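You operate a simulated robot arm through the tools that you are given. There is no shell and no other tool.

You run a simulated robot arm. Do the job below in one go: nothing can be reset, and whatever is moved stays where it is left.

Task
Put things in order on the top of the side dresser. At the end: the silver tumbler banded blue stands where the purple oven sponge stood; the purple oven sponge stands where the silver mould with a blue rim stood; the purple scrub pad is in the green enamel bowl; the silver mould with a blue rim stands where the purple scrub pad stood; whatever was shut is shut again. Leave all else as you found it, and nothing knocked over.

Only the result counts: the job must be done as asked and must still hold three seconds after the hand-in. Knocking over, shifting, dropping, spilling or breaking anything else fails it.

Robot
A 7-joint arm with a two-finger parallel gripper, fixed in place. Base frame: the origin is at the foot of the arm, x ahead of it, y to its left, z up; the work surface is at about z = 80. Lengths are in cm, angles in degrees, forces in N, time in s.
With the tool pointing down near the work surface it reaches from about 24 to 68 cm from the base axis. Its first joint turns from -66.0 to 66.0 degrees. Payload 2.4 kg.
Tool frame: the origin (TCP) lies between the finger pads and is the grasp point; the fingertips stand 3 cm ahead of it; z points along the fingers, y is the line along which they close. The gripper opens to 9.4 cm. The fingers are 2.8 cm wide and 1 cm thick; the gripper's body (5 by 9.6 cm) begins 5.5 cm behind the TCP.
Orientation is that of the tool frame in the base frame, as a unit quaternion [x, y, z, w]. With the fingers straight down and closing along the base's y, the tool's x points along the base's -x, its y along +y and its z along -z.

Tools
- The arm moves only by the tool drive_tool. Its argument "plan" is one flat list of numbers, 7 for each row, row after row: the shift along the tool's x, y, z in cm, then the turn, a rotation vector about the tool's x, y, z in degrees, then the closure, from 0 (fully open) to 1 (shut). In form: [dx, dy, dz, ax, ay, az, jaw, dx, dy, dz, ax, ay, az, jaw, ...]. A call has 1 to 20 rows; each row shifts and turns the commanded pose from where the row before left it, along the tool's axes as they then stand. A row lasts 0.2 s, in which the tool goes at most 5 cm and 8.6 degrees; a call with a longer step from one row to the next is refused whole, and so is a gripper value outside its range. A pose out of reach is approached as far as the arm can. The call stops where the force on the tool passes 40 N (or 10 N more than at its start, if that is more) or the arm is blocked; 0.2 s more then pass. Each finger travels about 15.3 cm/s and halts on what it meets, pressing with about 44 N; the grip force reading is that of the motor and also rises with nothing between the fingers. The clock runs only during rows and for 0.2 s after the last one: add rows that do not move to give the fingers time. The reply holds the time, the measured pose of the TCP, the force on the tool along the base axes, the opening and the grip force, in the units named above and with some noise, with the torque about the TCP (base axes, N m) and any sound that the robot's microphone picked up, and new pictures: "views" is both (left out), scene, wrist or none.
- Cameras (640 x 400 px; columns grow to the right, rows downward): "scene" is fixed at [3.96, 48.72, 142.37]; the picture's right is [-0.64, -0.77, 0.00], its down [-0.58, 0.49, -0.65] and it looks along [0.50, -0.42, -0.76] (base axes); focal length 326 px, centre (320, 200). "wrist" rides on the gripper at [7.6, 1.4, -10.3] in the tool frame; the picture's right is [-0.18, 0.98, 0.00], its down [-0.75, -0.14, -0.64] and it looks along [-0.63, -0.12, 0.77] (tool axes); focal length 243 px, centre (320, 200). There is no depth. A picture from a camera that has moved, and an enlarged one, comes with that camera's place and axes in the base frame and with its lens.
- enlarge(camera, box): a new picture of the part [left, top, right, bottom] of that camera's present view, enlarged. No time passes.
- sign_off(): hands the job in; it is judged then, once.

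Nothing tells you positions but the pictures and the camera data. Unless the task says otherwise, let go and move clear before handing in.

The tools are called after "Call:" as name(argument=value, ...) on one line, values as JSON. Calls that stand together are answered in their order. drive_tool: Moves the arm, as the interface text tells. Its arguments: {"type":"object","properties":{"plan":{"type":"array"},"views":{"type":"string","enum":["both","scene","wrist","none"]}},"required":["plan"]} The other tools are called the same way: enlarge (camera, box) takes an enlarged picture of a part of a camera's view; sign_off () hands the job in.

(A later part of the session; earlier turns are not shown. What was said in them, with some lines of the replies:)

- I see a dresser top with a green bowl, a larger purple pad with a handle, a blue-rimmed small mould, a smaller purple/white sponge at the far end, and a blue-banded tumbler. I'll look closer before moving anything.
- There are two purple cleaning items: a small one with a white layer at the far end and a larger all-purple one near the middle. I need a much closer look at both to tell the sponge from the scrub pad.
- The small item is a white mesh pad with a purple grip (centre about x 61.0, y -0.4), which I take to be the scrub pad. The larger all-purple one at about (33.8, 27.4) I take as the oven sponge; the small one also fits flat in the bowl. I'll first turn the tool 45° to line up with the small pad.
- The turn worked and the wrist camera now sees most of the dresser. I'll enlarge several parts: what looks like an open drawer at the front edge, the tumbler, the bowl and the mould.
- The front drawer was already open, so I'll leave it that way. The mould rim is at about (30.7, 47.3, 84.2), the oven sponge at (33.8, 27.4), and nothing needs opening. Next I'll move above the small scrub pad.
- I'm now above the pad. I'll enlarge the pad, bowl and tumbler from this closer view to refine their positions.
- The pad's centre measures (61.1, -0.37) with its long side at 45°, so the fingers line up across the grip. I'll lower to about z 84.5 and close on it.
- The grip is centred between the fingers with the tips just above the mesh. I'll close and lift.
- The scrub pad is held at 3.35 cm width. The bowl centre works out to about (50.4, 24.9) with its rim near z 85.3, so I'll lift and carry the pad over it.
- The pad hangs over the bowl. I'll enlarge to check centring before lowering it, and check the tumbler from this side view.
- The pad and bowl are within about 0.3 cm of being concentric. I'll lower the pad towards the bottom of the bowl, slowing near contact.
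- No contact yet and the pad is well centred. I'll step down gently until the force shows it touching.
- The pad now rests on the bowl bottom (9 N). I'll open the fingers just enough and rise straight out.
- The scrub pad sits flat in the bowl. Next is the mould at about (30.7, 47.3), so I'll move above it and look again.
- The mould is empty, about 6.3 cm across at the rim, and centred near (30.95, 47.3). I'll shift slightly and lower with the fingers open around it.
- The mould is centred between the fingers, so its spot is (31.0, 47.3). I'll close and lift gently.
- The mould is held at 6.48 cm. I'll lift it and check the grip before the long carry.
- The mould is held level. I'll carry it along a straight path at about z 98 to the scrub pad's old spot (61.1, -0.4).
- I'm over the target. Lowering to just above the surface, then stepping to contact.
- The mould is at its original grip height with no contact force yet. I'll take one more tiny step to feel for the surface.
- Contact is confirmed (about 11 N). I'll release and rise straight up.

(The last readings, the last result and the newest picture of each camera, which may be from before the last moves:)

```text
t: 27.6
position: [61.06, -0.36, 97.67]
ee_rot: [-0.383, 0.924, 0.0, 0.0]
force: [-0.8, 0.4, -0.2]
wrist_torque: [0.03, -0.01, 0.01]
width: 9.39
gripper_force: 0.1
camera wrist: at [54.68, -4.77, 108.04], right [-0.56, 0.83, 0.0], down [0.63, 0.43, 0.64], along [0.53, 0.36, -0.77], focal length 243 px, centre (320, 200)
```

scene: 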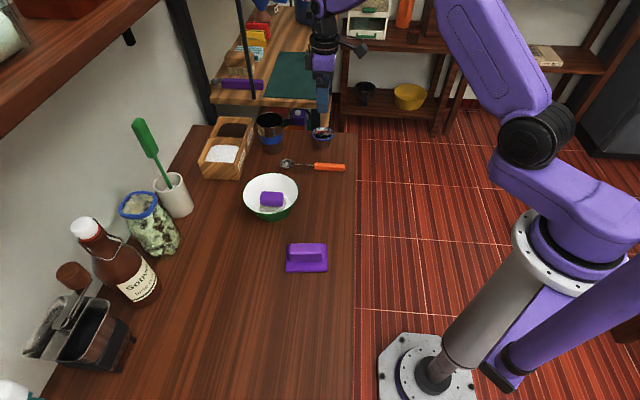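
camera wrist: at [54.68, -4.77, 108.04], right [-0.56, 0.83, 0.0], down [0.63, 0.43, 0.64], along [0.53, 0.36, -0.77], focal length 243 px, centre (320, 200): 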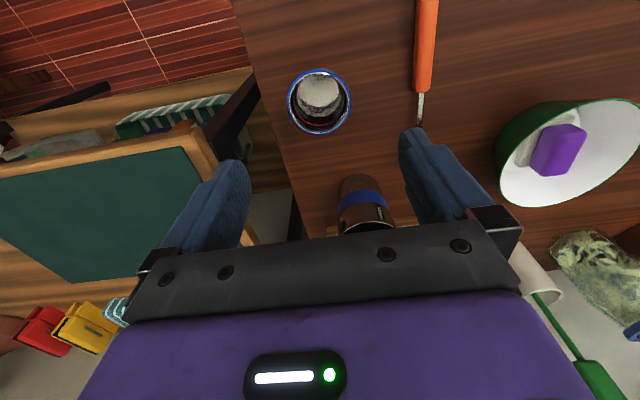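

The mould stands at the scrub pad's old place. Next I'll move over the oven sponge at (33.8, 27.4) and turn to its 51° orientation.

Call:
drive_tool(plan=[-0.035, 3.89, 0, 0, 0, 0, 0, -0.035, 3.89, 0, 0, 0, 0, 0, -0.035, 3.89, 0, 0, 0, 0, 0, -0.035, 3.89, 0, 0, 0, 0, 0, -0.035, 3.89, 0, 0, 0, 0, 0, -0.035, 3.89, 0, 0, 0, 0, 0, -0.035, 3.89, 0, 0, 0, 0, 0, -0.035, 3.89, 0, 0, 0, 0, 0, -0.035, 3.89, 0, 0, 0, 0, 0, -0.035, 3.89, 0, 0, 0, 0, 0, 0, 0, 0, 0, 0, -6.4, 0, 0, 0, 4, 0, 0, 0, 0, 0, 0, 0, 0, 0, 0, 0])

```text
t: 30.4
position: [34.03, 27.36, 93.97]
ee_rot: [-0.434, 0.901, -0.001, 0.0]
force: [0.7, -0.3, 0.5]
wrist_torque: [-0.01, -0.04, 0.03]
width: 9.42
gripper_force: 0.1
camera wrist: at [28.27, 22.38, 104.26], right [-0.65, 0.76, 0.0], down [0.58, 0.5, 0.64], along [0.49, 0.42, -0.77], focal length 243 px, centre (320, 200)
```

scene: 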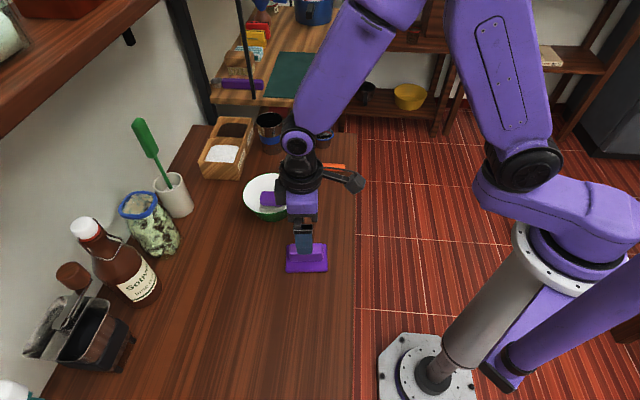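
wrist: 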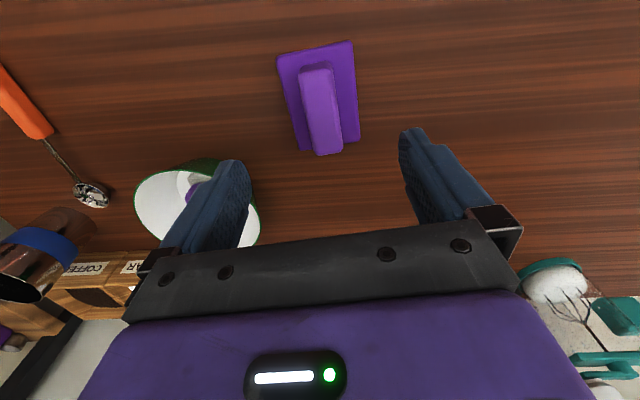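

Call:
enlarge(camera="wrist", box=[260, 30, 380, 165])

Call:
enlarge(camera="scene", box=[270, 200, 350, 280])

```text
2.96 times, centred on (320, 98) of wrist
camera zoom: at [28.27, 22.38, 104.26], right [-0.65, 0.76, 0.0], down [0.58, 0.5, 0.64], along [0.49, 0.42, -0.77], focal length 719 px, centre (320, 504)
```

zoom: 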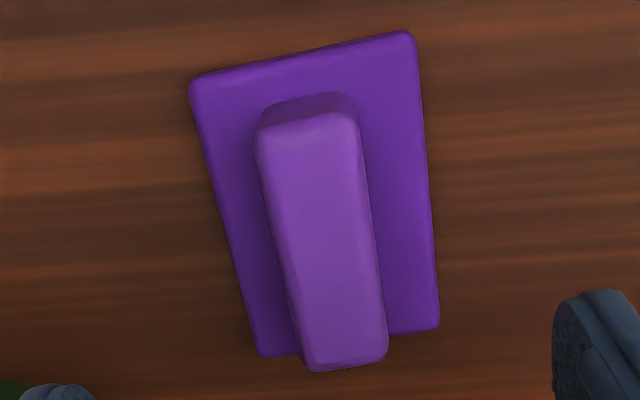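

```text
5.00 times, centred on (310, 240) of scene
camera zoom: at [3.96, 48.72, 142.37], right [-0.64, -0.77, 0.0], down [-0.58, 0.49, -0.65], along [0.5, -0.42, -0.76], focal length 1628 px, centre (370, 0)
```

zoom: 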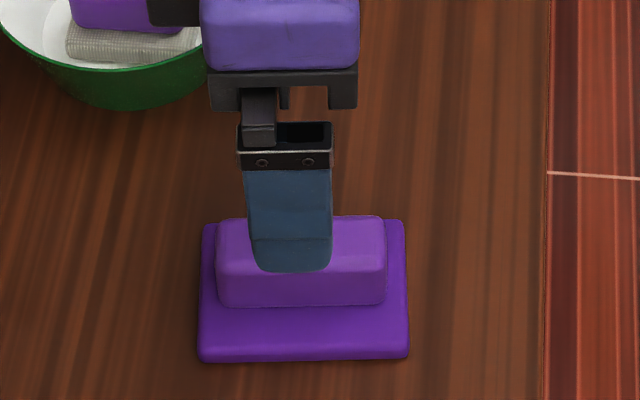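

The oven sponge's centre is confirmed at (33.95, 27.5), with its grip about 2.7 cm thick and aligned with my fingers. Lowering to z 84.4 and gripping.

Call:
drive_tool(plan=[-0.07, 0.13, 4, 0, 0, 0, 0, 0, 0, 4, 0, 0, 0, 0, 0, 0, 1.5, 0, 0, 0, 0, 0, 0, 0, 0, 0, 0, 0])

```text
t: 31.4
position: [34.02, 27.64, 84.5]
ee_rot: [-0.434, 0.901, -0.001, 0.0]
force: [0.5, 0.0, -0.8]
wrist_torque: [-0.05, -0.02, -0.02]
width: 9.43
gripper_force: 0.0
camera wrist: at [28.22, 22.51, 94.72], right [-0.65, 0.76, 0.0], down [0.58, 0.5, 0.64], along [0.49, 0.42, -0.77], focal length 243 px, centre (320, 200)
```

scene: 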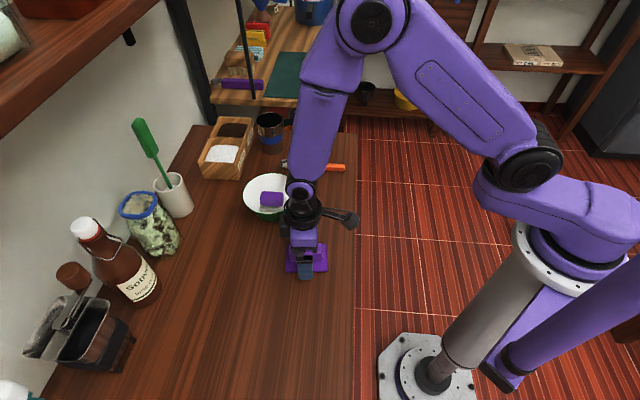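
wrist: 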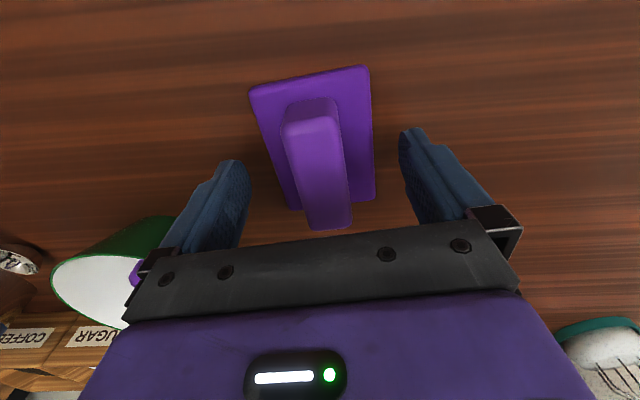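

The fingers straddle the grip cleanly. I'll close and lift.

Call:
drive_tool(plan=[0, 0, 0, 0, 0, 0, 0.4, 0, 0, 0, 0, 0, 0, 0.8, 0, 0, 0, 0, 0, 0, 1, 0, 0, 0, 0, 0, 0, 1, 0, 0, 0, 0, 0, 0, 1], views="wrist")

```text
t: 32.6
position: [34.0, 27.68, 84.41]
ee_rot: [-0.434, 0.901, -0.001, 0.0]
force: [0.7, 0.6, 0.3]
wrist_torque: [0.05, -0.05, 0.01]
width: 3.14
gripper_force: 43.6
camera wrist: at [28.21, 22.5, 94.74], right [-0.65, 0.76, 0.0], down [0.58, 0.5, 0.64], along [0.49, 0.42, -0.77], focal length 243 px, centre (320, 200)
```

wrist: 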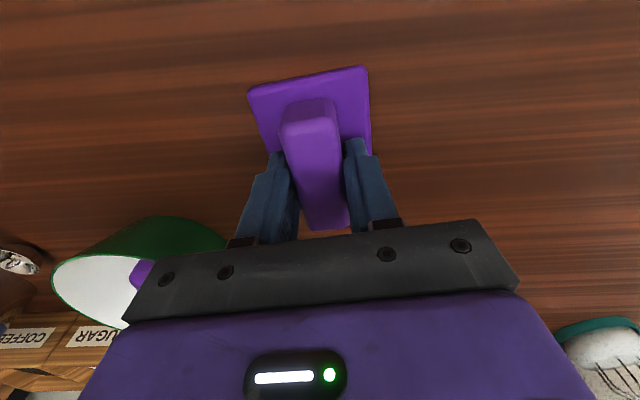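

The oven sponge is held at 3.14 cm. I'll lift it and carry it to the mould's old place (31.0, 47.3).

Call:
drive_tool(plan=[0, 0, -2, 0, 0, 0, 1, 0, 0, -4, 0, 0, 0, 1, 0, 0, -2, 0, 0, 0, 1, -2.706, 2.928, 0, 0, 0, 0, 1, -2.706, 2.928, 0, 0, 0, 0, 1, -2.706, 2.928, 0, 0, 0, 0, 1, -2.706, 2.928, 0, 0, 0, 0, 1, -2.706, 2.928, 0, 0, 0, 0, 1, 0, 0, 0, 0, 0, 0, 1])

```text
t: 34.6
position: [30.99, 47.12, 92.32]
ee_rot: [-0.434, 0.901, -0.001, 0.0]
force: [0.5, 0.5, -0.9]
wrist_torque: [0.02, 0.05, 0.01]
width: 3.1
gripper_force: 43.9
camera wrist: at [25.02, 42.15, 102.64], right [-0.65, 0.76, 0.0], down [0.58, 0.5, 0.64], along [0.49, 0.42, -0.77], focal length 243 px, centre (320, 200)
```

scene: 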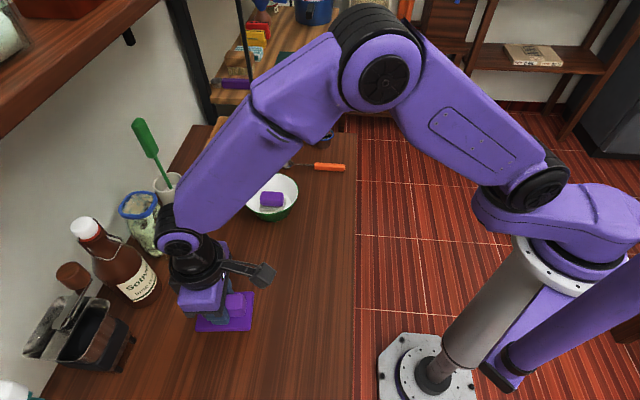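
wrist: 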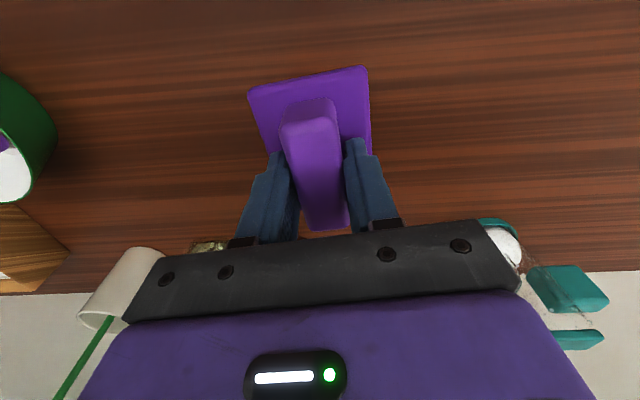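

The sponge is over the mould's old place. I'll lower it with a small correction, then step to contact.

Call:
drive_tool(plan=[-0.2, 0.1, 3, 0, 0, 0, 1, 0, 0, 3.4, 0, 0, 0, 1, 0, 0, 1, 0, 0, 0, 1, 0, 0, 0, 0, 0, 0, 1], views="none")

Call:
drive_tool(plan=[0, 0, 0.25, 0, 0, 0, 1, 0, 0, 0, 0, 0, 0, 1], views="none")

Call:
drive_tool(plan=[0, 0, 0.15, 0, 0, 0, 1, 0, 0, 0, 0, 0, 0, 1], views="none")

```text
t: 35.6
position: [31.05, 47.45, 84.77]
ee_rot: [-0.433, 0.901, 0.001, 0.0]
force: [0.0, -0.1, 0.2]
wrist_torque: [-0.01, -0.01, 0.0]
width: 3.13
gripper_force: 43.6
```

```text
t: 36.2
position: [31.03, 47.49, 84.61]
ee_rot: [-0.433, 0.901, -0.001, 0.0]
force: [-0.1, -0.1, 0.3]
wrist_torque: [-0.01, 0.0, 0.0]
width: 3.14
gripper_force: 44.2
```

```text
t: 36.8
position: [30.9, 47.43, 84.47]
ee_rot: [-0.434, 0.901, 0.0, 0.0]
force: [0.1, 0.2, 0.1]
wrist_torque: [0.05, -0.01, -0.02]
width: 3.14
gripper_force: 44.4
```

Call:
drive_tool(plan=[0, 0, 0.1, 0, 0, 0, 1, 0, 0, 0, 0, 0, 0, 1], views="none")

```text
t: 37.4
position: [30.9, 47.48, 84.32]
ee_rot: [-0.433, 0.901, 0.0, 0.0]
force: [-0.3, 0.3, 1.1]
wrist_torque: [-0.08, -0.03, -0.04]
width: 3.15
gripper_force: 44.2
```

Light contact is starting. One more small step, then I'll release and rise.

Call:
drive_tool(plan=[0, 0, 0.06, 0, 0, 0, 1, 0, 0, 0, 0, 0, 0, 1, 0, 0, 0, 0, 0, 0, 0.6, 0, 0, 0, 0, 0, 0, 0.35, 0, 0, 0, 0, 0, 0, 0.35, 0, 0, -2, 0, 0, 0, 0.35, 0, 0, -4, 0, 0, 0, 0.35, 0, 0, -4, 0, 0, 0, 0.35, 0, 0, 0, 0, 0, 0, 0.35])

```text
t: 39.4
position: [31.09, 47.46, 94.29]
ee_rot: [-0.433, 0.901, -0.001, 0.0]
force: [0.0, 0.4, -0.3]
wrist_torque: [-0.02, -0.01, 0.02]
width: 6.12
gripper_force: 0.0
camera wrist: at [25.27, 42.43, 104.61], right [-0.65, 0.76, 0.0], down [0.58, 0.5, 0.64], along [0.49, 0.42, -0.77], focal length 243 px, centre (320, 200)
```

scene: 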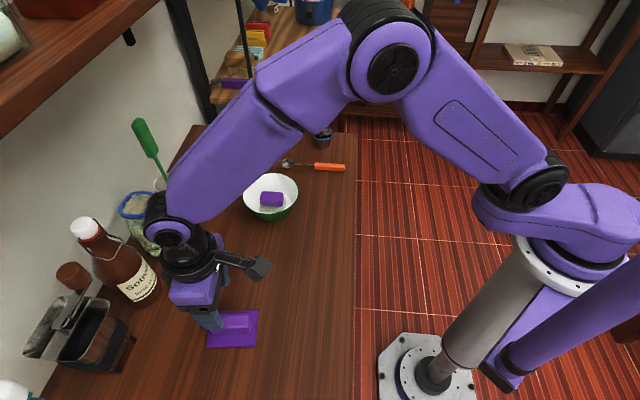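
wrist: 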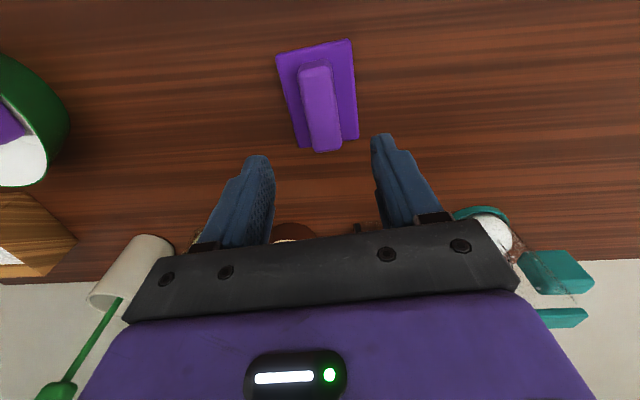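

The oven sponge stands where the mould was. The last item is the tumbler at about (69.5, 11.8), near the reach limit, so I'll need a tilted grasp. I'll move to a standoff and turn to face it.

Call:
drive_tool(plan=[0, 0, -4, 0, 0, 0, 0.35, 0, 0, -4, 0, 0, 0, 0.35, 1.173, -4.066, 0, 0, 0, 0, 0.2, 1.173, -4.066, 0, 0, 0, 0, 0, 1.173, -4.066, 0, 0, 0, 0, 0, 1.173, -4.066, 0, 0, 0, 0, 0, 1.173, -4.066, 0, 0, 0, 0, 0, 1.173, -4.066, 0, 0, 0, 0, 0, 1.173, -4.066, 0, 0, 0, 0, 0, 1.173, -4.066, 0, 0, 0, 0, 0, 1.173, -4.066, 0, 0, 0, 0, 0, 1.173, -4.066, 0, 0, 0, 0, 0, 1.173, -4.066, 0, 0, 0, 0, 0, 0, 0, 0, 0, 0, 8.28, 0, 0, 0, 0, 0, 0, 8.28, 0, 0, 0, 0, 0, 0, 8.28, 0, 0, 0, 0, 0, 0, 8.28, 0, 0, 0, 0, 0, 0, 8.28, 0, 0, 0, 0, 0, 0, 0, 0])

```text
t: 43.4
position: [58.03, 9.51, 102.45]
ee_rot: [-0.087, 0.996, 0.0, -0.001]
force: [-0.4, 0.5, -0.3]
wrist_torque: [0.0, 0.0, 0.01]
width: 9.41
gripper_force: 0.1
camera wrist: at [50.25, 9.6, 112.73], right [0.01, 1.0, 0.0], down [0.77, -0.01, 0.64], along [0.64, -0.01, -0.77], focal length 243 px, centre (320, 200)
```

scene: 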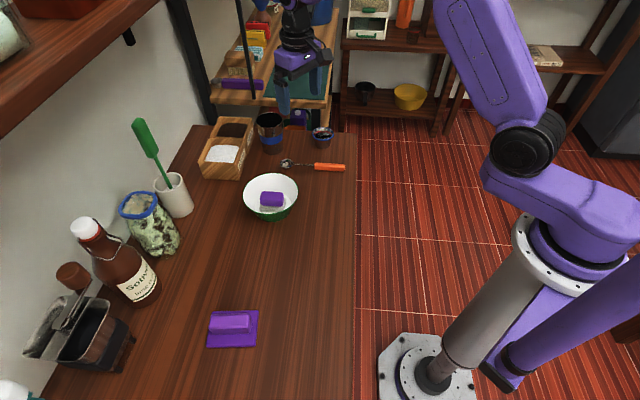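
wrist: 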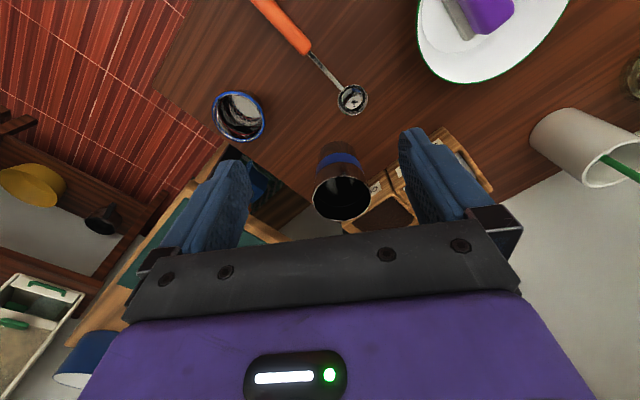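

Call:
enlarge(camera="wrist", box=[290, 120, 410, 240])

Call:
enlarge(camera="scene", box=[240, 100, 300, 160])

Call:
enlarge(camera="scene", box=[190, 160, 340, 360])

```text
3.33 times, centred on (350, 180) of wrist
camera zoom: at [50.25, 9.6, 112.73], right [0.01, 1.0, 0.0], down [0.77, -0.01, 0.64], along [0.64, -0.01, -0.77], focal length 809 px, centre (220, 267)
```

zoom: 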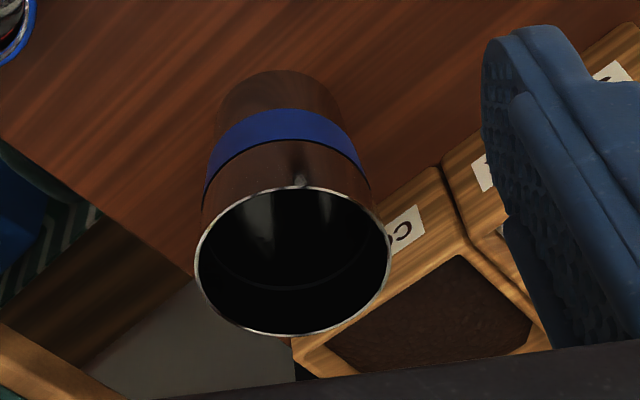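

```text
6.67 times, centred on (270, 130) of scene
camera zoom: at [3.96, 48.72, 142.37], right [-0.64, -0.77, 0.0], down [-0.58, 0.49, -0.65], along [0.5, -0.42, -0.76], focal length 2170 px, centre (653, 667)
```

zoom: 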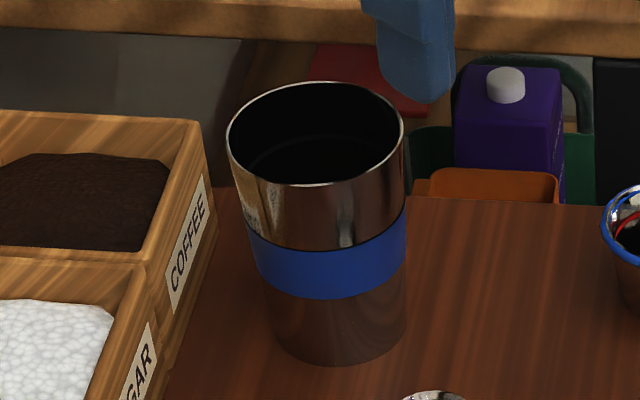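

```text
2.00 times, centred on (265, 260) of scene
camera zoom: at [3.96, 48.72, 142.37], right [-0.64, -0.77, 0.0], down [-0.58, 0.49, -0.65], along [0.5, -0.42, -0.76], focal length 651 px, centre (430, 80)
```

zoom: 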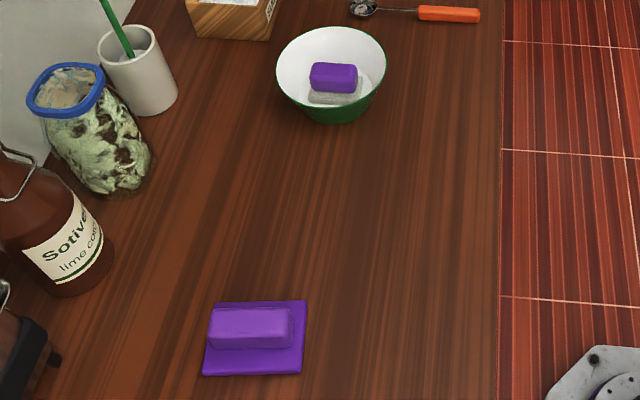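

Triangulating gives the tumbler axis at (69.35, 12.05), rim at z ≈ 89.8 and 7.2 cm across. I'll tilt the tool 20° outward and move above it, fingertips still over the rim.

Call:
drive_tool(plan=[0, 0, 0, 0, -6.67, 0, 0, 0, 0, 0, 0, -6.67, 0, 0, 0, 0, 0, 0, -6.66, 0, 0, -2.26, 0.13, 2.27, 0, 0, 0, 0, -2.26, 0.13, 2.27, 0, 0, 0, 0, -2.26, 0.13, 2.27, 0, 0, 0, 0, -2.26, 0.13, 2.27, 0, 0, 0, 0, 0, 0, 0, 0, 0, 0, 0])

```text
t: 45.2
position: [69.11, 11.94, 96.92]
ee_rot: [-0.085, 0.981, 0.015, 0.172]
force: [-0.5, 0.1, -0.3]
wrist_torque: [0.03, -0.03, -0.01]
width: 9.4
gripper_force: 0.1
camera wrist: at [58.4, 11.51, 104.07], right [0.0, 1.0, 0.06], down [0.51, -0.05, 0.86], along [0.86, 0.03, -0.5], focal length 243 px, centre (320, 200)
```

scene: 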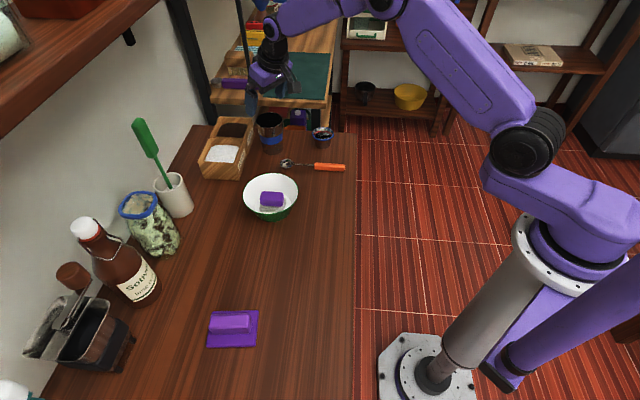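
wrist: 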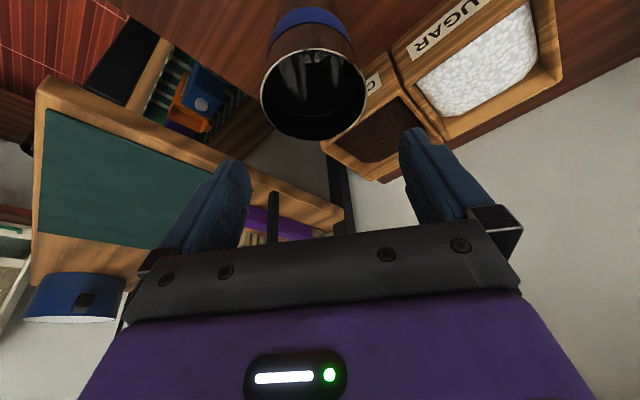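

The reach is fine and the tumbler is centred between the fingers to within 0.1 cm. I'll descend vertically around it to z ≈ 86.6.

Call:
drive_tool(plan=[0.648, -0.03, 1.956, 0, 0, 0, 0, 0.648, -0.03, 1.956, 0, 0, 0, 0, 0.648, -0.03, 1.956, 0, 0, 0, 0, 0.648, 0, 1.956, 0, 0, 0, 0, 0.648, 0, 1.956, 0, 0, 0, 0, 0, 0, 0, 0, 0, 0, 0])

```text
t: 46.6
position: [69.48, 12.02, 86.64]
ee_rot: [-0.086, 0.981, 0.015, 0.172]
force: [-0.1, -0.1, 0.8]
wrist_torque: [0.01, -0.01, 0.05]
width: 9.41
gripper_force: 0.0
camera wrist: at [58.82, 11.56, 93.74], right [0.0, 1.0, 0.06], down [0.51, -0.05, 0.86], along [0.86, 0.03, -0.5], focal length 243 px, centre (320, 200)
```

scene: 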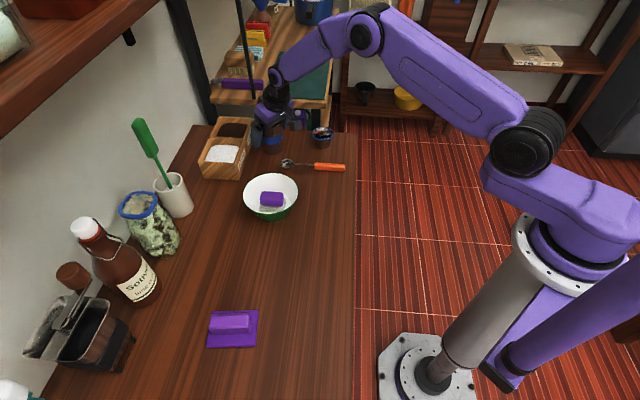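
wrist: 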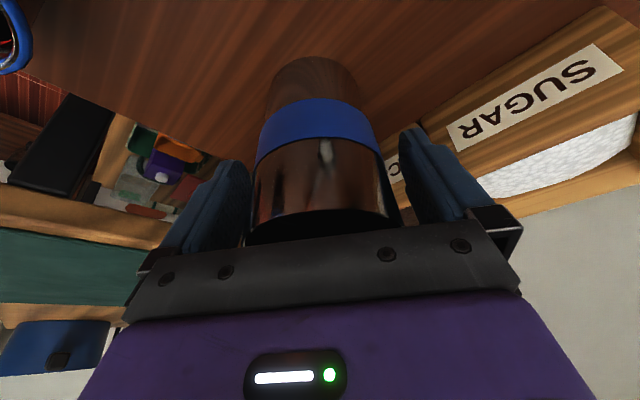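

The tumbler sits centred between the fingers with nothing touching. I'll close on it gradually.

Call:
drive_tool(plan=[0, 0, 0, 0, 0, 0, 0.15, 0, 0, 0, 0, 0, 0, 0.25, 0, 0, 0, 0, 0, 0, 0.4, 0, 0, 0, 0, 0, 0, 0.6, 0, 0, 0, 0, 0, 0, 0.6], views="both")

```text
t: 47.8
position: [69.58, 11.91, 86.62]
ee_rot: [-0.086, 0.981, 0.015, 0.173]
force: [0.6, -0.2, 0.1]
wrist_torque: [-0.02, 0.03, 0.01]
width: 7.25
gripper_force: 44.3
camera wrist: at [58.81, 11.55, 93.76], right [0.0, 1.0, 0.06], down [0.51, -0.05, 0.86], along [0.86, 0.03, -0.5], focal length 243 px, centre (320, 200)
```

scene: 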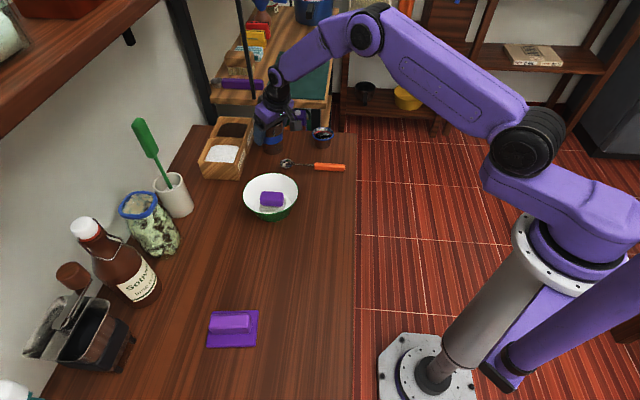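
wrist: 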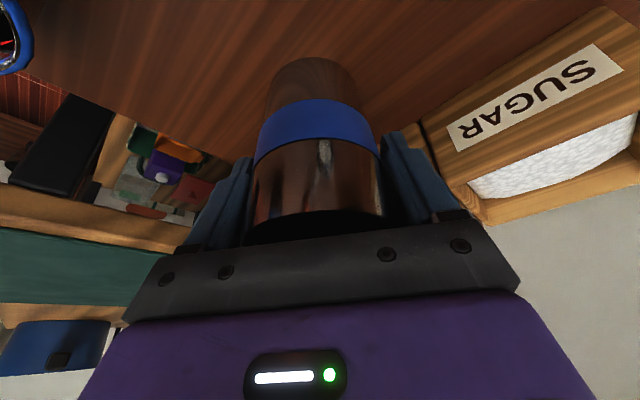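

The tumbler is held at 7.25 cm. I'll lift it slowly straight up, keeping it upright.

Call:
drive_tool(plan=[-0.171, 0, -0.47, 0, 0, 0, 0.6, -0.342, 0, -0.94, 0, 0, 0, 0.6, -0.513, 0, -1.41, 0, 0, 0, 0.6, -0.684, 0, -1.88, 0, 0, 0, 0.6, -0.684, 0, -1.88, 0, 0, 0, 0.6, -0.513, 0, -1.41, 0, 0, 0, 0.6, -0.171, 0, -0.47, 0, 0, 0, 0.6, 0, 0, 0, 0, 0, 0, 0.6])

```text
t: 49.6
position: [69.63, 11.95, 95.64]
ee_rot: [-0.084, 0.981, 0.014, 0.174]
force: [-0.1, 0.7, -1.0]
wrist_torque: [-0.02, 0.02, -0.02]
width: 7.28
gripper_force: 43.8
camera wrist: at [58.86, 11.45, 102.77], right [0.0, 1.0, 0.06], down [0.51, -0.05, 0.86], along [0.86, 0.03, -0.51], focal length 243 px, centre (320, 200)
```

scene: 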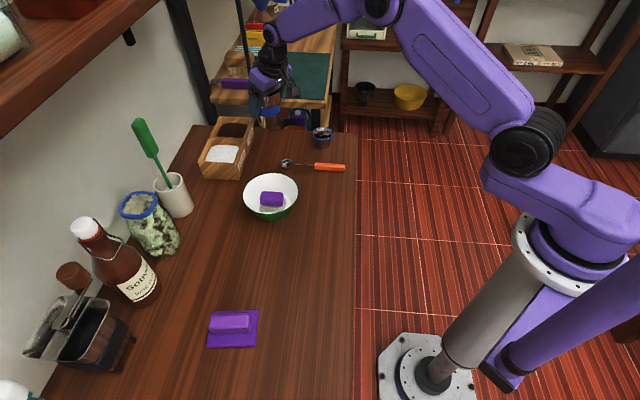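
wrist: 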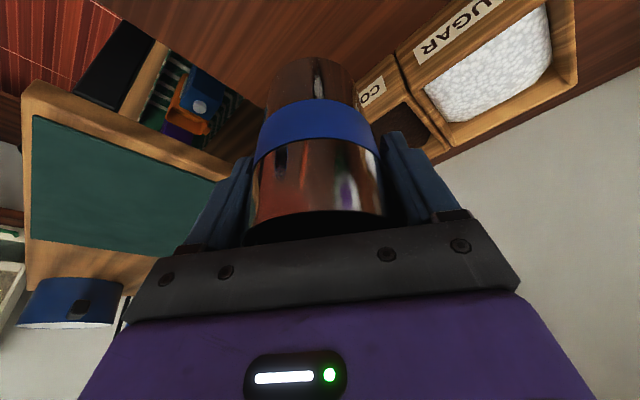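

The tumbler is upright and clear. I'll retract it smoothly inward, passing well above the bowl rim, then turn about its own vertical axis.

Call:
drive_tool(plan=[0.537, 0.191, -0.195, 0, 0, 0, 0.6, 1.073, 0.383, -0.39, 0, 0, 0, 0.6, 1.61, 0.574, -0.586, 0, 0, 0, 0.6, 2.146, 0.765, -0.781, 0, 0, 0, 0.6, 2.146, 0.765, -0.781, 0, 0, 0, 0.6, 2.146, 0.765, -0.781, 0, 0, 0, 0.6, 2.146, 0.765, -0.781, 0, 0, 0, 0.6, 2.146, 0.765, -0.781, 0, 0, 0, 0.6, 1.61, 0.574, -0.586, 0, 0, 0, 0.6, 1.073, 0.383, -0.39, 0, 0, 0, 0.6, 0.858, 0.306, -0.312, 0, 0, 0, 0.6, 0.537, 0.191, -0.195, 0, 0, 0, 0.6, 0, 0, 0, 0, 0, 0, 0.6])

```text
t: 52.4
position: [49.44, 14.91, 95.53]
ee_rot: [-0.086, 0.981, 0.015, 0.172]
force: [-0.7, 0.1, -0.9]
wrist_torque: [-0.02, 0.0, 0.03]
width: 7.22
gripper_force: 44.7
camera wrist: at [38.75, 14.49, 102.68], right [0.0, 1.0, 0.06], down [0.51, -0.05, 0.86], along [0.86, 0.03, -0.5], focal length 243 px, centre (320, 200)
```

scene: 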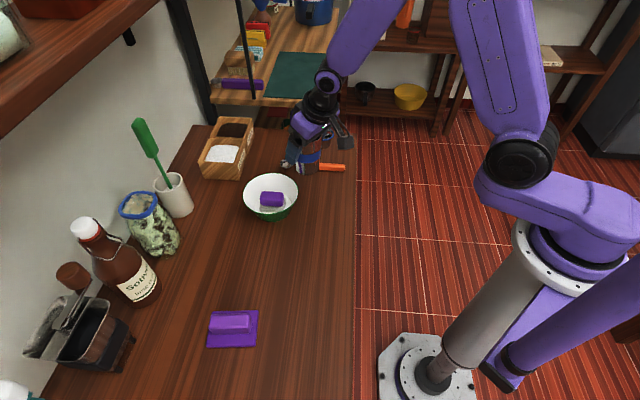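
wrist: 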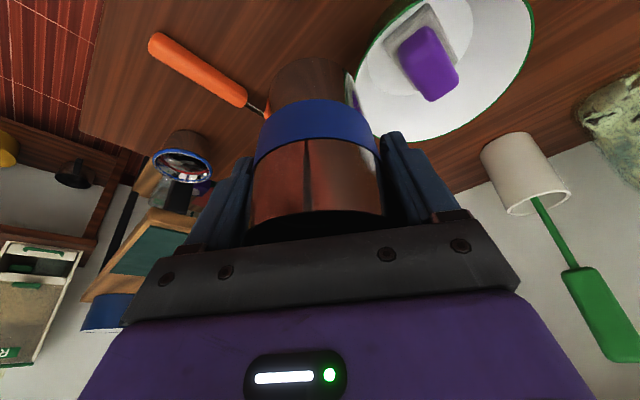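

Call:
drive_tool(plan=[0, 0, 0, -1.03, 0, -2.82, 0.6, 0, 0, 0, -2.05, 0, -5.64, 0.6, 0, 0, 0, -2.39, 0, -6.58, 0.6, 0, 0, 0, -2.39, 0, -6.58, 0.6, 0, 0, 0, -1.37, 0, -3.76, 0.6, 0, 0, 0, -0.68, 0, -1.88, 0.6, 0, 0, 0, 0, 0, 0, 0.6])

```text
t: 54.0
position: [49.49, 14.95, 95.57]
ee_rot: [-0.33, 0.928, 0.058, 0.164]
force: [-0.4, 0.1, -0.7]
wrist_torque: [0.03, 0.02, -0.01]
width: 7.23
gripper_force: 43.9
camera wrist: at [40.41, 9.39, 102.68], right [-0.48, 0.87, 0.06], down [0.47, 0.2, 0.86], along [0.74, 0.45, -0.5], focal length 243 px, centre (320, 200)
```

scene: 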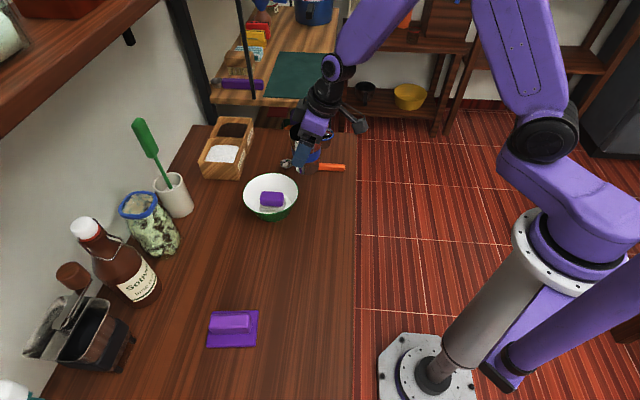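
wrist: 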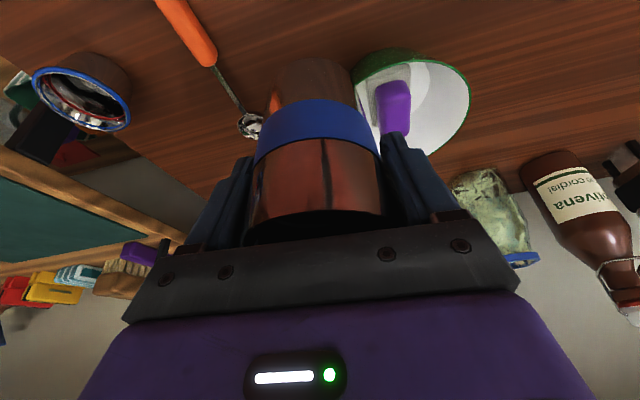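

The tumbler stayed upright through the turn. I'll now carry it over to the oven sponge's old place at (33.95, 27.5).

Call:
drive_tool(plan=[0.116, 0.582, -0.042, 0, 0, 0, 0.6, 0.232, 1.164, -0.084, 0, 0, 0, 0.6, 0.347, 1.745, -0.126, 0, 0, 0, 0.6, 0.463, 2.327, -0.169, 0, 0, 0, 0.6, 0.463, 2.327, -0.169, 0, 0, 0, 0.6, 0.463, 2.327, -0.169, 0, 0, 0, 0.6, 0.463, 2.327, -0.169, 0, 0, 0, 0.6, 0.463, 2.327, -0.169, 0, 0, 0, 0.6, 0.347, 1.745, -0.126, 0, 0, 0, 0.6, 0.232, 1.164, -0.084, 0, 0, 0, 0.6, 0.185, 0.931, -0.067, 0, 0, 0, 0.6, 0.116, 0.582, -0.042, 0, 0, 0, 0.6, 0, 0, 0, 0, 0, 0, 0.6])

```text
t: 56.8
position: [34.01, 27.7, 95.69]
ee_rot: [-0.329, 0.928, 0.058, 0.163]
force: [0.0, -0.3, -1.0]
wrist_torque: [-0.02, -0.01, 0.0]
width: 7.2
gripper_force: 44.4
camera wrist: at [24.89, 22.06, 102.71], right [-0.48, 0.87, 0.06], down [0.47, 0.2, 0.86], along [0.74, 0.45, -0.5], focal length 243 px, centre (320, 200)
```

scene: 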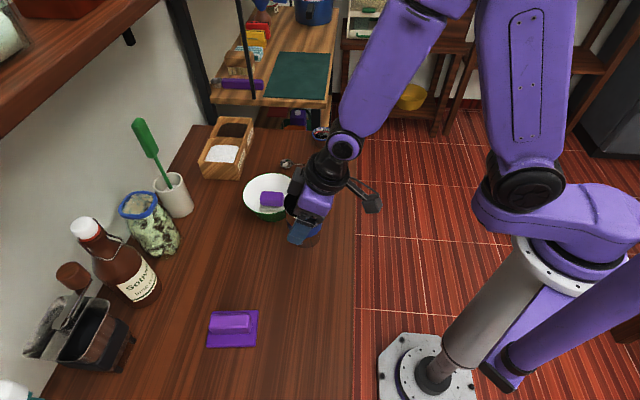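
wrist: 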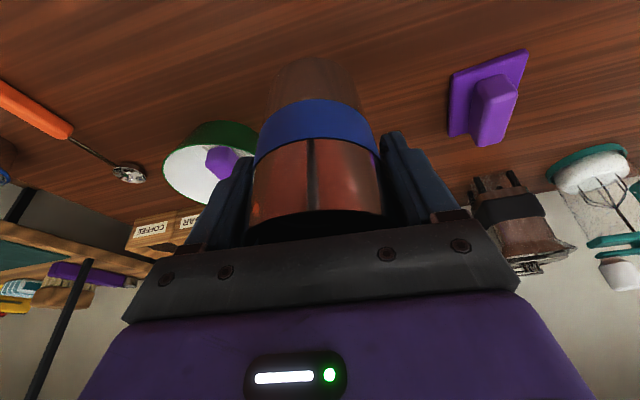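

I'm over the target. I'll lower vertically to just above the surface.

Call:
drive_tool(plan=[0.171, 0, 0.47, 0, 0, 0, 0.6, 0.342, 0, 0.94, 0, 0, 0, 0.6, 0.513, 0, 1.41, 0, 0, 0, 0.6, 0.684, 0, 1.88, 0, 0, 0, 0.6, 0.513, 0, 1.41, 0, 0, 0, 0.6, 0.342, 0, 0.94, 0, 0, 0, 0.6, 0.205, 0, 0.564, 0, 0, 0, 0.6, 0.103, 0, 0.282, 0, 0, 0, 0.6, 0, 0, 0, 0, 0, 0, 0.6])

Call:
drive_tool(plan=[0.086, 0, 0.235, 0, 0, 0, 0.6, 0, 0, 0, 0, 0, 0, 0.6], views="none")

Call:
drive_tool(plan=[0.051, 0, 0.141, 0, 0, 0, 0.6, 0, 0, 0, 0, 0, 0, 0.6], views="none")

```text
t: 58.8
position: [34.08, 27.54, 87.2]
ee_rot: [-0.328, 0.928, 0.057, 0.164]
force: [-0.3, 0.5, -0.2]
wrist_torque: [-0.01, -0.04, -0.03]
width: 7.21
gripper_force: 44.4
camera wrist: at [24.89, 21.99, 94.3], right [-0.48, 0.87, 0.06], down [0.47, 0.2, 0.86], along [0.74, 0.45, -0.5], focal length 243 px, centre (320, 200)
```

scene: 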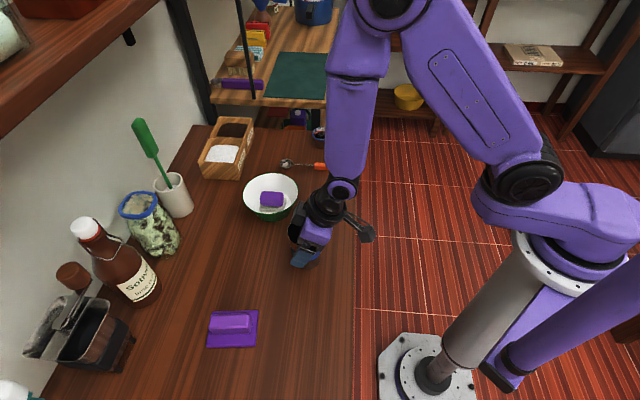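
wrist: 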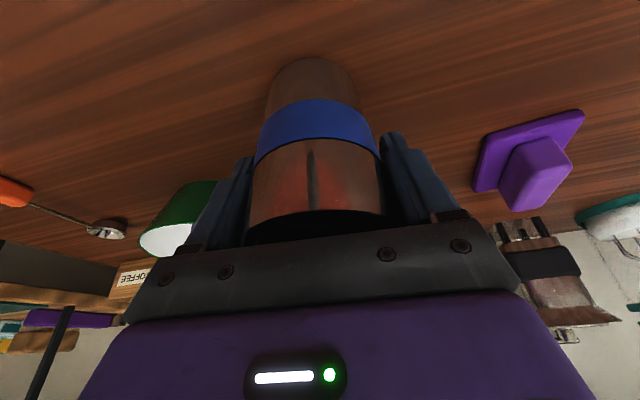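

```text
t: 59.4
position: [34.03, 27.59, 86.94]
ee_rot: [-0.329, 0.928, 0.059, 0.164]
force: [1.0, 0.2, -2.0]
wrist_torque: [0.01, 0.0, 0.03]
width: 7.21
gripper_force: 43.9
```

```text
t: 60.0
position: [34.06, 27.72, 86.77]
ee_rot: [-0.33, 0.928, 0.058, 0.163]
force: [0.1, -0.3, -1.3]
wrist_torque: [-0.04, -0.02, -0.03]
width: 7.18
gripper_force: 43.5
```

Call:
drive_tool(plan=[0.034, 0, 0.094, 0, 0, 0, 0.6, 0, 0, 0, 0, 0, 0, 0.6], views="none")

Call:
drive_tool(plan=[0.027, 0, 0.075, 0, 0, 0, 0.6, 0, 0, 0, 0, 0, 0, 0.6], views="none")

```text
t: 60.6
position: [34.03, 27.65, 86.81]
ee_rot: [-0.329, 0.928, 0.058, 0.164]
force: [-0.1, -0.1, -0.4]
wrist_torque: [-0.01, 0.01, -0.02]
width: 7.17
gripper_force: 44.0
```

```text
t: 61.2
position: [34.01, 27.72, 86.73]
ee_rot: [-0.33, 0.928, 0.058, 0.165]
force: [-2.6, -2.8, 18.5]
wrist_torque: [-0.55, 0.37, 0.02]
width: 7.2
gripper_force: 44.1
```

The tumbler has touched down (18 N). I'll ease off slightly, open the fingers and look before withdrawing.

Call:
drive_tool(plan=[-0.024, 0, -0.066, 0, 0, 0, 0.6, 0, 0, 0, 0, 0, 0, 0.6, 0, 0, 0, 0, 0, 0, 0.2, 0, 0, 0, 0, 0, 0, 0.1, 0, 0, 0, 0, 0, 0, 0, 0, 0, 0, 0, 0, 0, 0])

```text
t: 62.6
position: [33.92, 27.7, 86.7]
ee_rot: [-0.328, 0.928, 0.058, 0.164]
force: [-0.6, -0.4, -0.3]
wrist_torque: [0.01, 0.01, 0.02]
width: 9.4
gripper_force: 0.1
camera wrist: at [24.85, 21.97, 93.76], right [-0.48, 0.87, 0.06], down [0.47, 0.2, 0.86], along [0.74, 0.45, -0.5], focal length 243 px, centre (320, 200)
```

scene: 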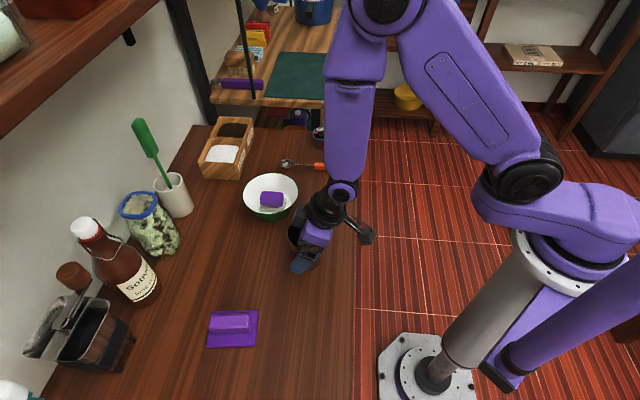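
wrist: 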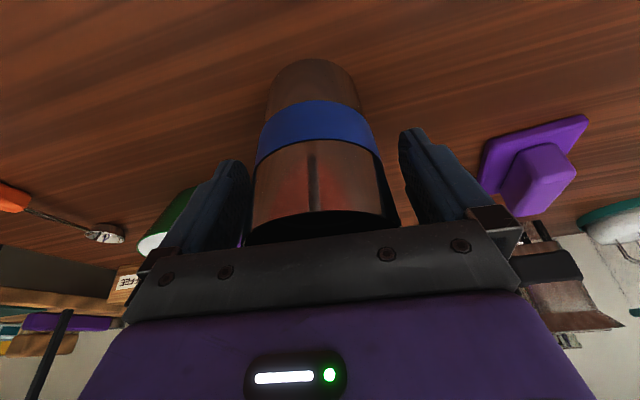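

The fingers are open and the tumbler is standing. I'll rise straight up, clear of it.

Call:
drive_tool(plan=[-0.342, 0, -0.94, 0, 0, 0, 0, -0.684, 0, -1.88, 0, 0, 0, 0, -1.026, 0, -2.82, 0, 0, 0, 0, -1.368, 0, -3.76, 0, 0, 0, 0, -1.368, 0, -3.76, 0, 0, 0, 0, 0, 0, 0, 0, 0, 0, 0])

```text
t: 64.0
position: [34.23, 27.72, 100.77]
ee_rot: [-0.329, 0.928, 0.057, 0.163]
force: [-0.6, 0.3, -0.1]
wrist_torque: [0.02, 0.0, 0.02]
width: 9.41
gripper_force: 0.0
camera wrist: at [25.08, 22.07, 107.89], right [-0.48, 0.87, 0.06], down [0.47, 0.2, 0.86], along [0.74, 0.45, -0.51], focal length 243 px, centre (320, 200)
```

scene: 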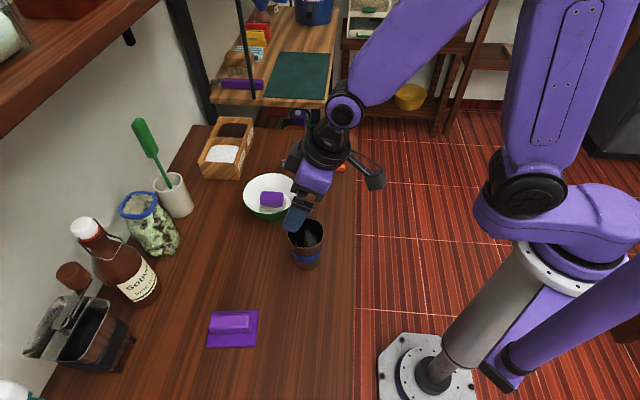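
wrist: 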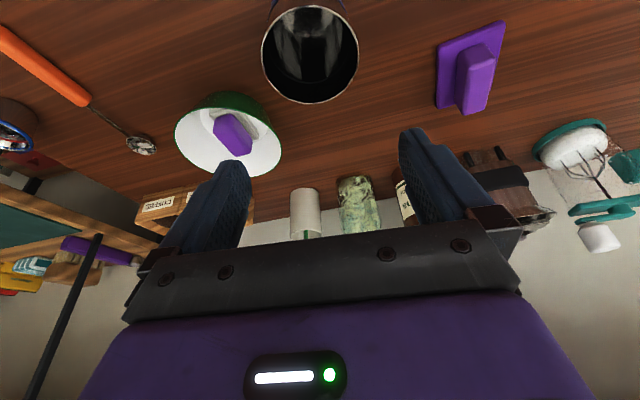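

Now I'll move the arm well clear and inspect the final layout.

Call:
drive_tool(plan=[1.42, -3.27, -1.35, 0, 0, 0, 0, 1.42, -3.27, -1.35, 0, 0, 0, 0, 1.42, -3.27, -1.35, 0, 0, 0, 0, 1.42, -3.27, -1.35, 0, 0, 0, 0, 1.42, -3.27, -1.35, 0, 0, 0, 0, 1.42, -3.27, -1.35, 0, 0, 0, 0, 1.42, -3.27, -1.35, 0, 0, 0, 0, 1.42, -3.27, -1.35, 0, 0, 0, 0, 1.42, -3.27, -1.35, 0, 0, 0, 0, 0, 0, 0, 0, 0, 0, 0])

```text
t: 66.2
position: [40.14, -5.59, 107.59]
ee_rot: [-0.329, 0.928, 0.058, 0.163]
force: [-0.3, 0.5, -0.4]
wrist_torque: [0.0, -0.01, -0.02]
width: 9.41
gripper_force: 0.1
camera wrist: at [30.89, -11.24, 114.76], right [-0.48, 0.87, 0.06], down [0.47, 0.2, 0.86], along [0.74, 0.45, -0.5], focal length 243 px, centre (320, 200)
```

scene: 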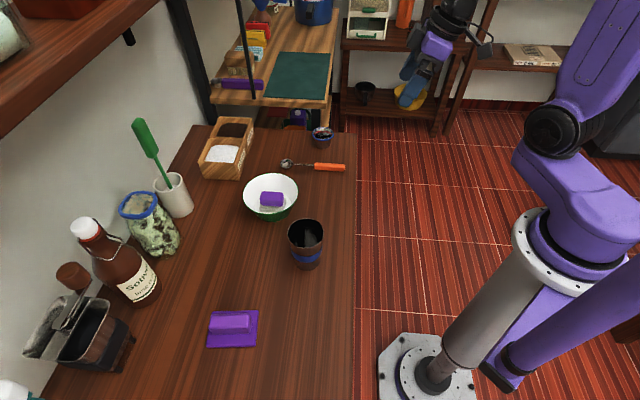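
wrist: 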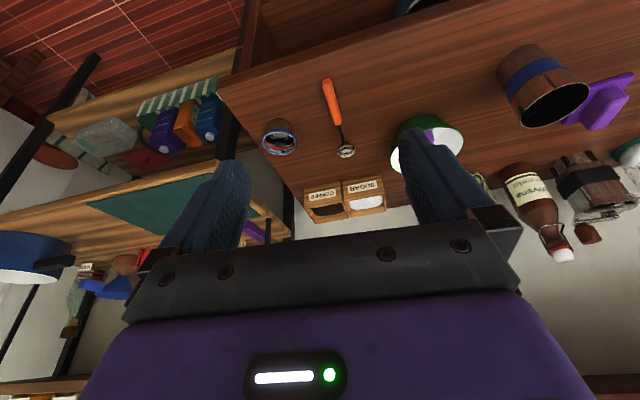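

All four items are in place. Before handing in, I'll check each one closely, and take another look at the textures of the two purple items.

Call:
enlarge(camera="scene", box=[200, 300, 270, 355])

Call:
enlarge(camera="scene", box=[235, 165, 335, 275])

Call:
enlarge(camera="scene", box=[230, 110, 350, 180])

Call:
enlarge(camera="scene", box=[255, 185, 287, 210])

Call:
enlarge(camera="wrist", box=[240, 0, 640, 260])

```text
7.27 times, centred on (235, 328) of scene
camera zoom: at [3.97, 48.71, 142.37], right [-0.64, -0.77, 0.0], down [-0.58, 0.49, -0.65], along [0.5, -0.42, -0.76], focal length 2368 px, centre (938, -727)
```

zoom: 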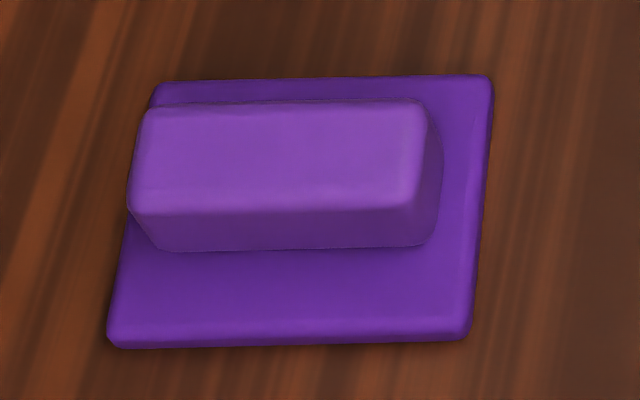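

```text
3.64 times, centred on (285, 220) of scene
camera zoom: at [3.97, 48.71, 142.37], right [-0.64, -0.77, 0.0], down [-0.58, 0.49, -0.65], along [0.5, -0.42, -0.76], focal length 1184 px, centre (447, 127)
```

zoom: 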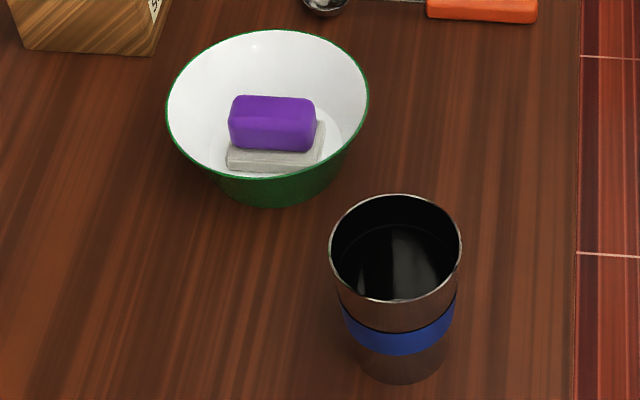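

```text
5.33 times, centred on (290, 145) of scene
camera zoom: at [3.97, 48.71, 142.37], right [-0.64, -0.77, 0.0], down [-0.58, 0.49, -0.65], along [0.5, -0.42, -0.76], focal length 1736 px, centre (480, 493)
```

zoom: 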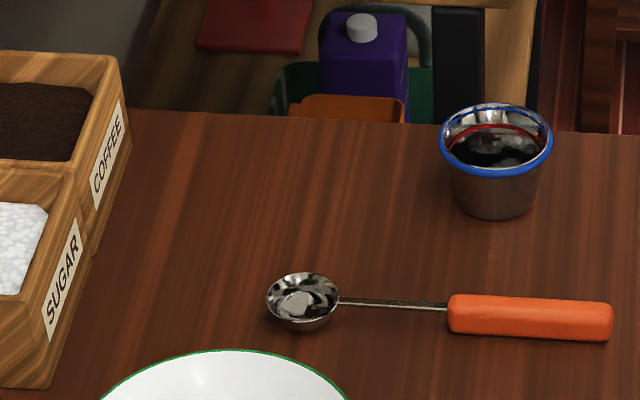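

```text
16.00 times, centred on (271, 198) of scene
camera zoom: at [3.97, 48.71, 142.37], right [-0.64, -0.77, 0.0], down [-0.58, 0.49, -0.65], along [0.5, -0.42, -0.76], focal length 5208 px, centre (1104, 240)
```

zoom: 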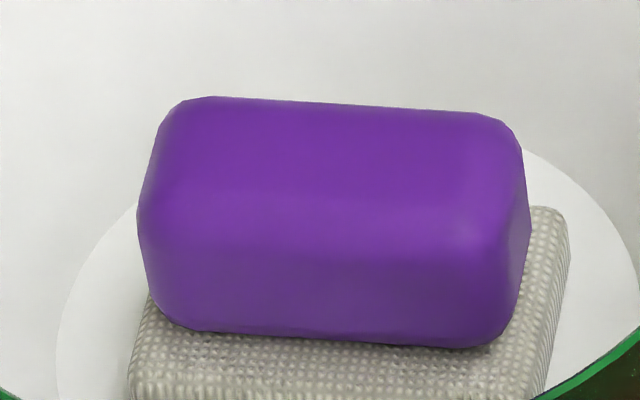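

```text
1.54 times, centred on (440, 130) of wrist
camera zoom: at [30.89, -11.24, 114.76], right [-0.48, 0.87, 0.06], down [0.47, 0.2, 0.86], along [0.74, 0.45, -0.5], focal length 373 px, centre (135, 308)
```

zoom: 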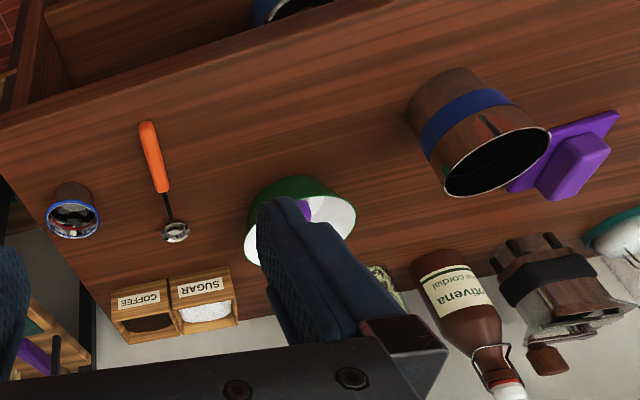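

The final layout matches the task as I read it:
- **Scrub pad:** the mesh scrub pad lies flat in the green bowl.
- **Mould:** it stands at about (61.3, -0.5), where the scrub pad was.
- **Oven sponge:** it stands at about (30.8, 47.3), where the mould was.
- **Tumbler:** it stands upright at about (33.9, 27.5), where the sponge was.

Nothing else has moved, the drawer is still open as I found it, and the arm is clear, so I'm handing in.

Call:
sign_off()

```text
The job is handed in.
```

I moved all four items and handed the job in. The one real uncertainty is which purple item is the "oven sponge" and which is the "scrub pad". The names didn't settle it from the pictures.

I took the small item with the white mesh base as the scrub pad, because it has a scouring texture and fits flat in the bowl. I took the larger all-purple one with the handle as the oven sponge. If those two are the other way round, the job is wrong.

| Item | Where it is now (x, y in cm) | Spot it was meant for |
|---|---|---|
| Small purple pad (scrub pad) | flat on the bottom of the green enamel bowl | the bowl |
| Silver mould with a blue rim | about (61.3, -0.5) | the scrub pad's spot, about (61.1, -0.4) |
| Large purple item (oven sponge) | about (30.8, 47.3) | the mould's spot, about (31.0, 47.3) |
| Silver tumbler banded blue | upright at about (33.9, 27.5) | the oven sponge's spot, about (33.95, 27.5) |

- **Surroundings:** in the last pictures nothing else looked moved, knocked over or spilled.
- **Drawer:** the front drawer was already open at the start, so I left it open. I opened nothing, so nothing needed shutting.
- **Arm:** it was clear of everything before I handed in.
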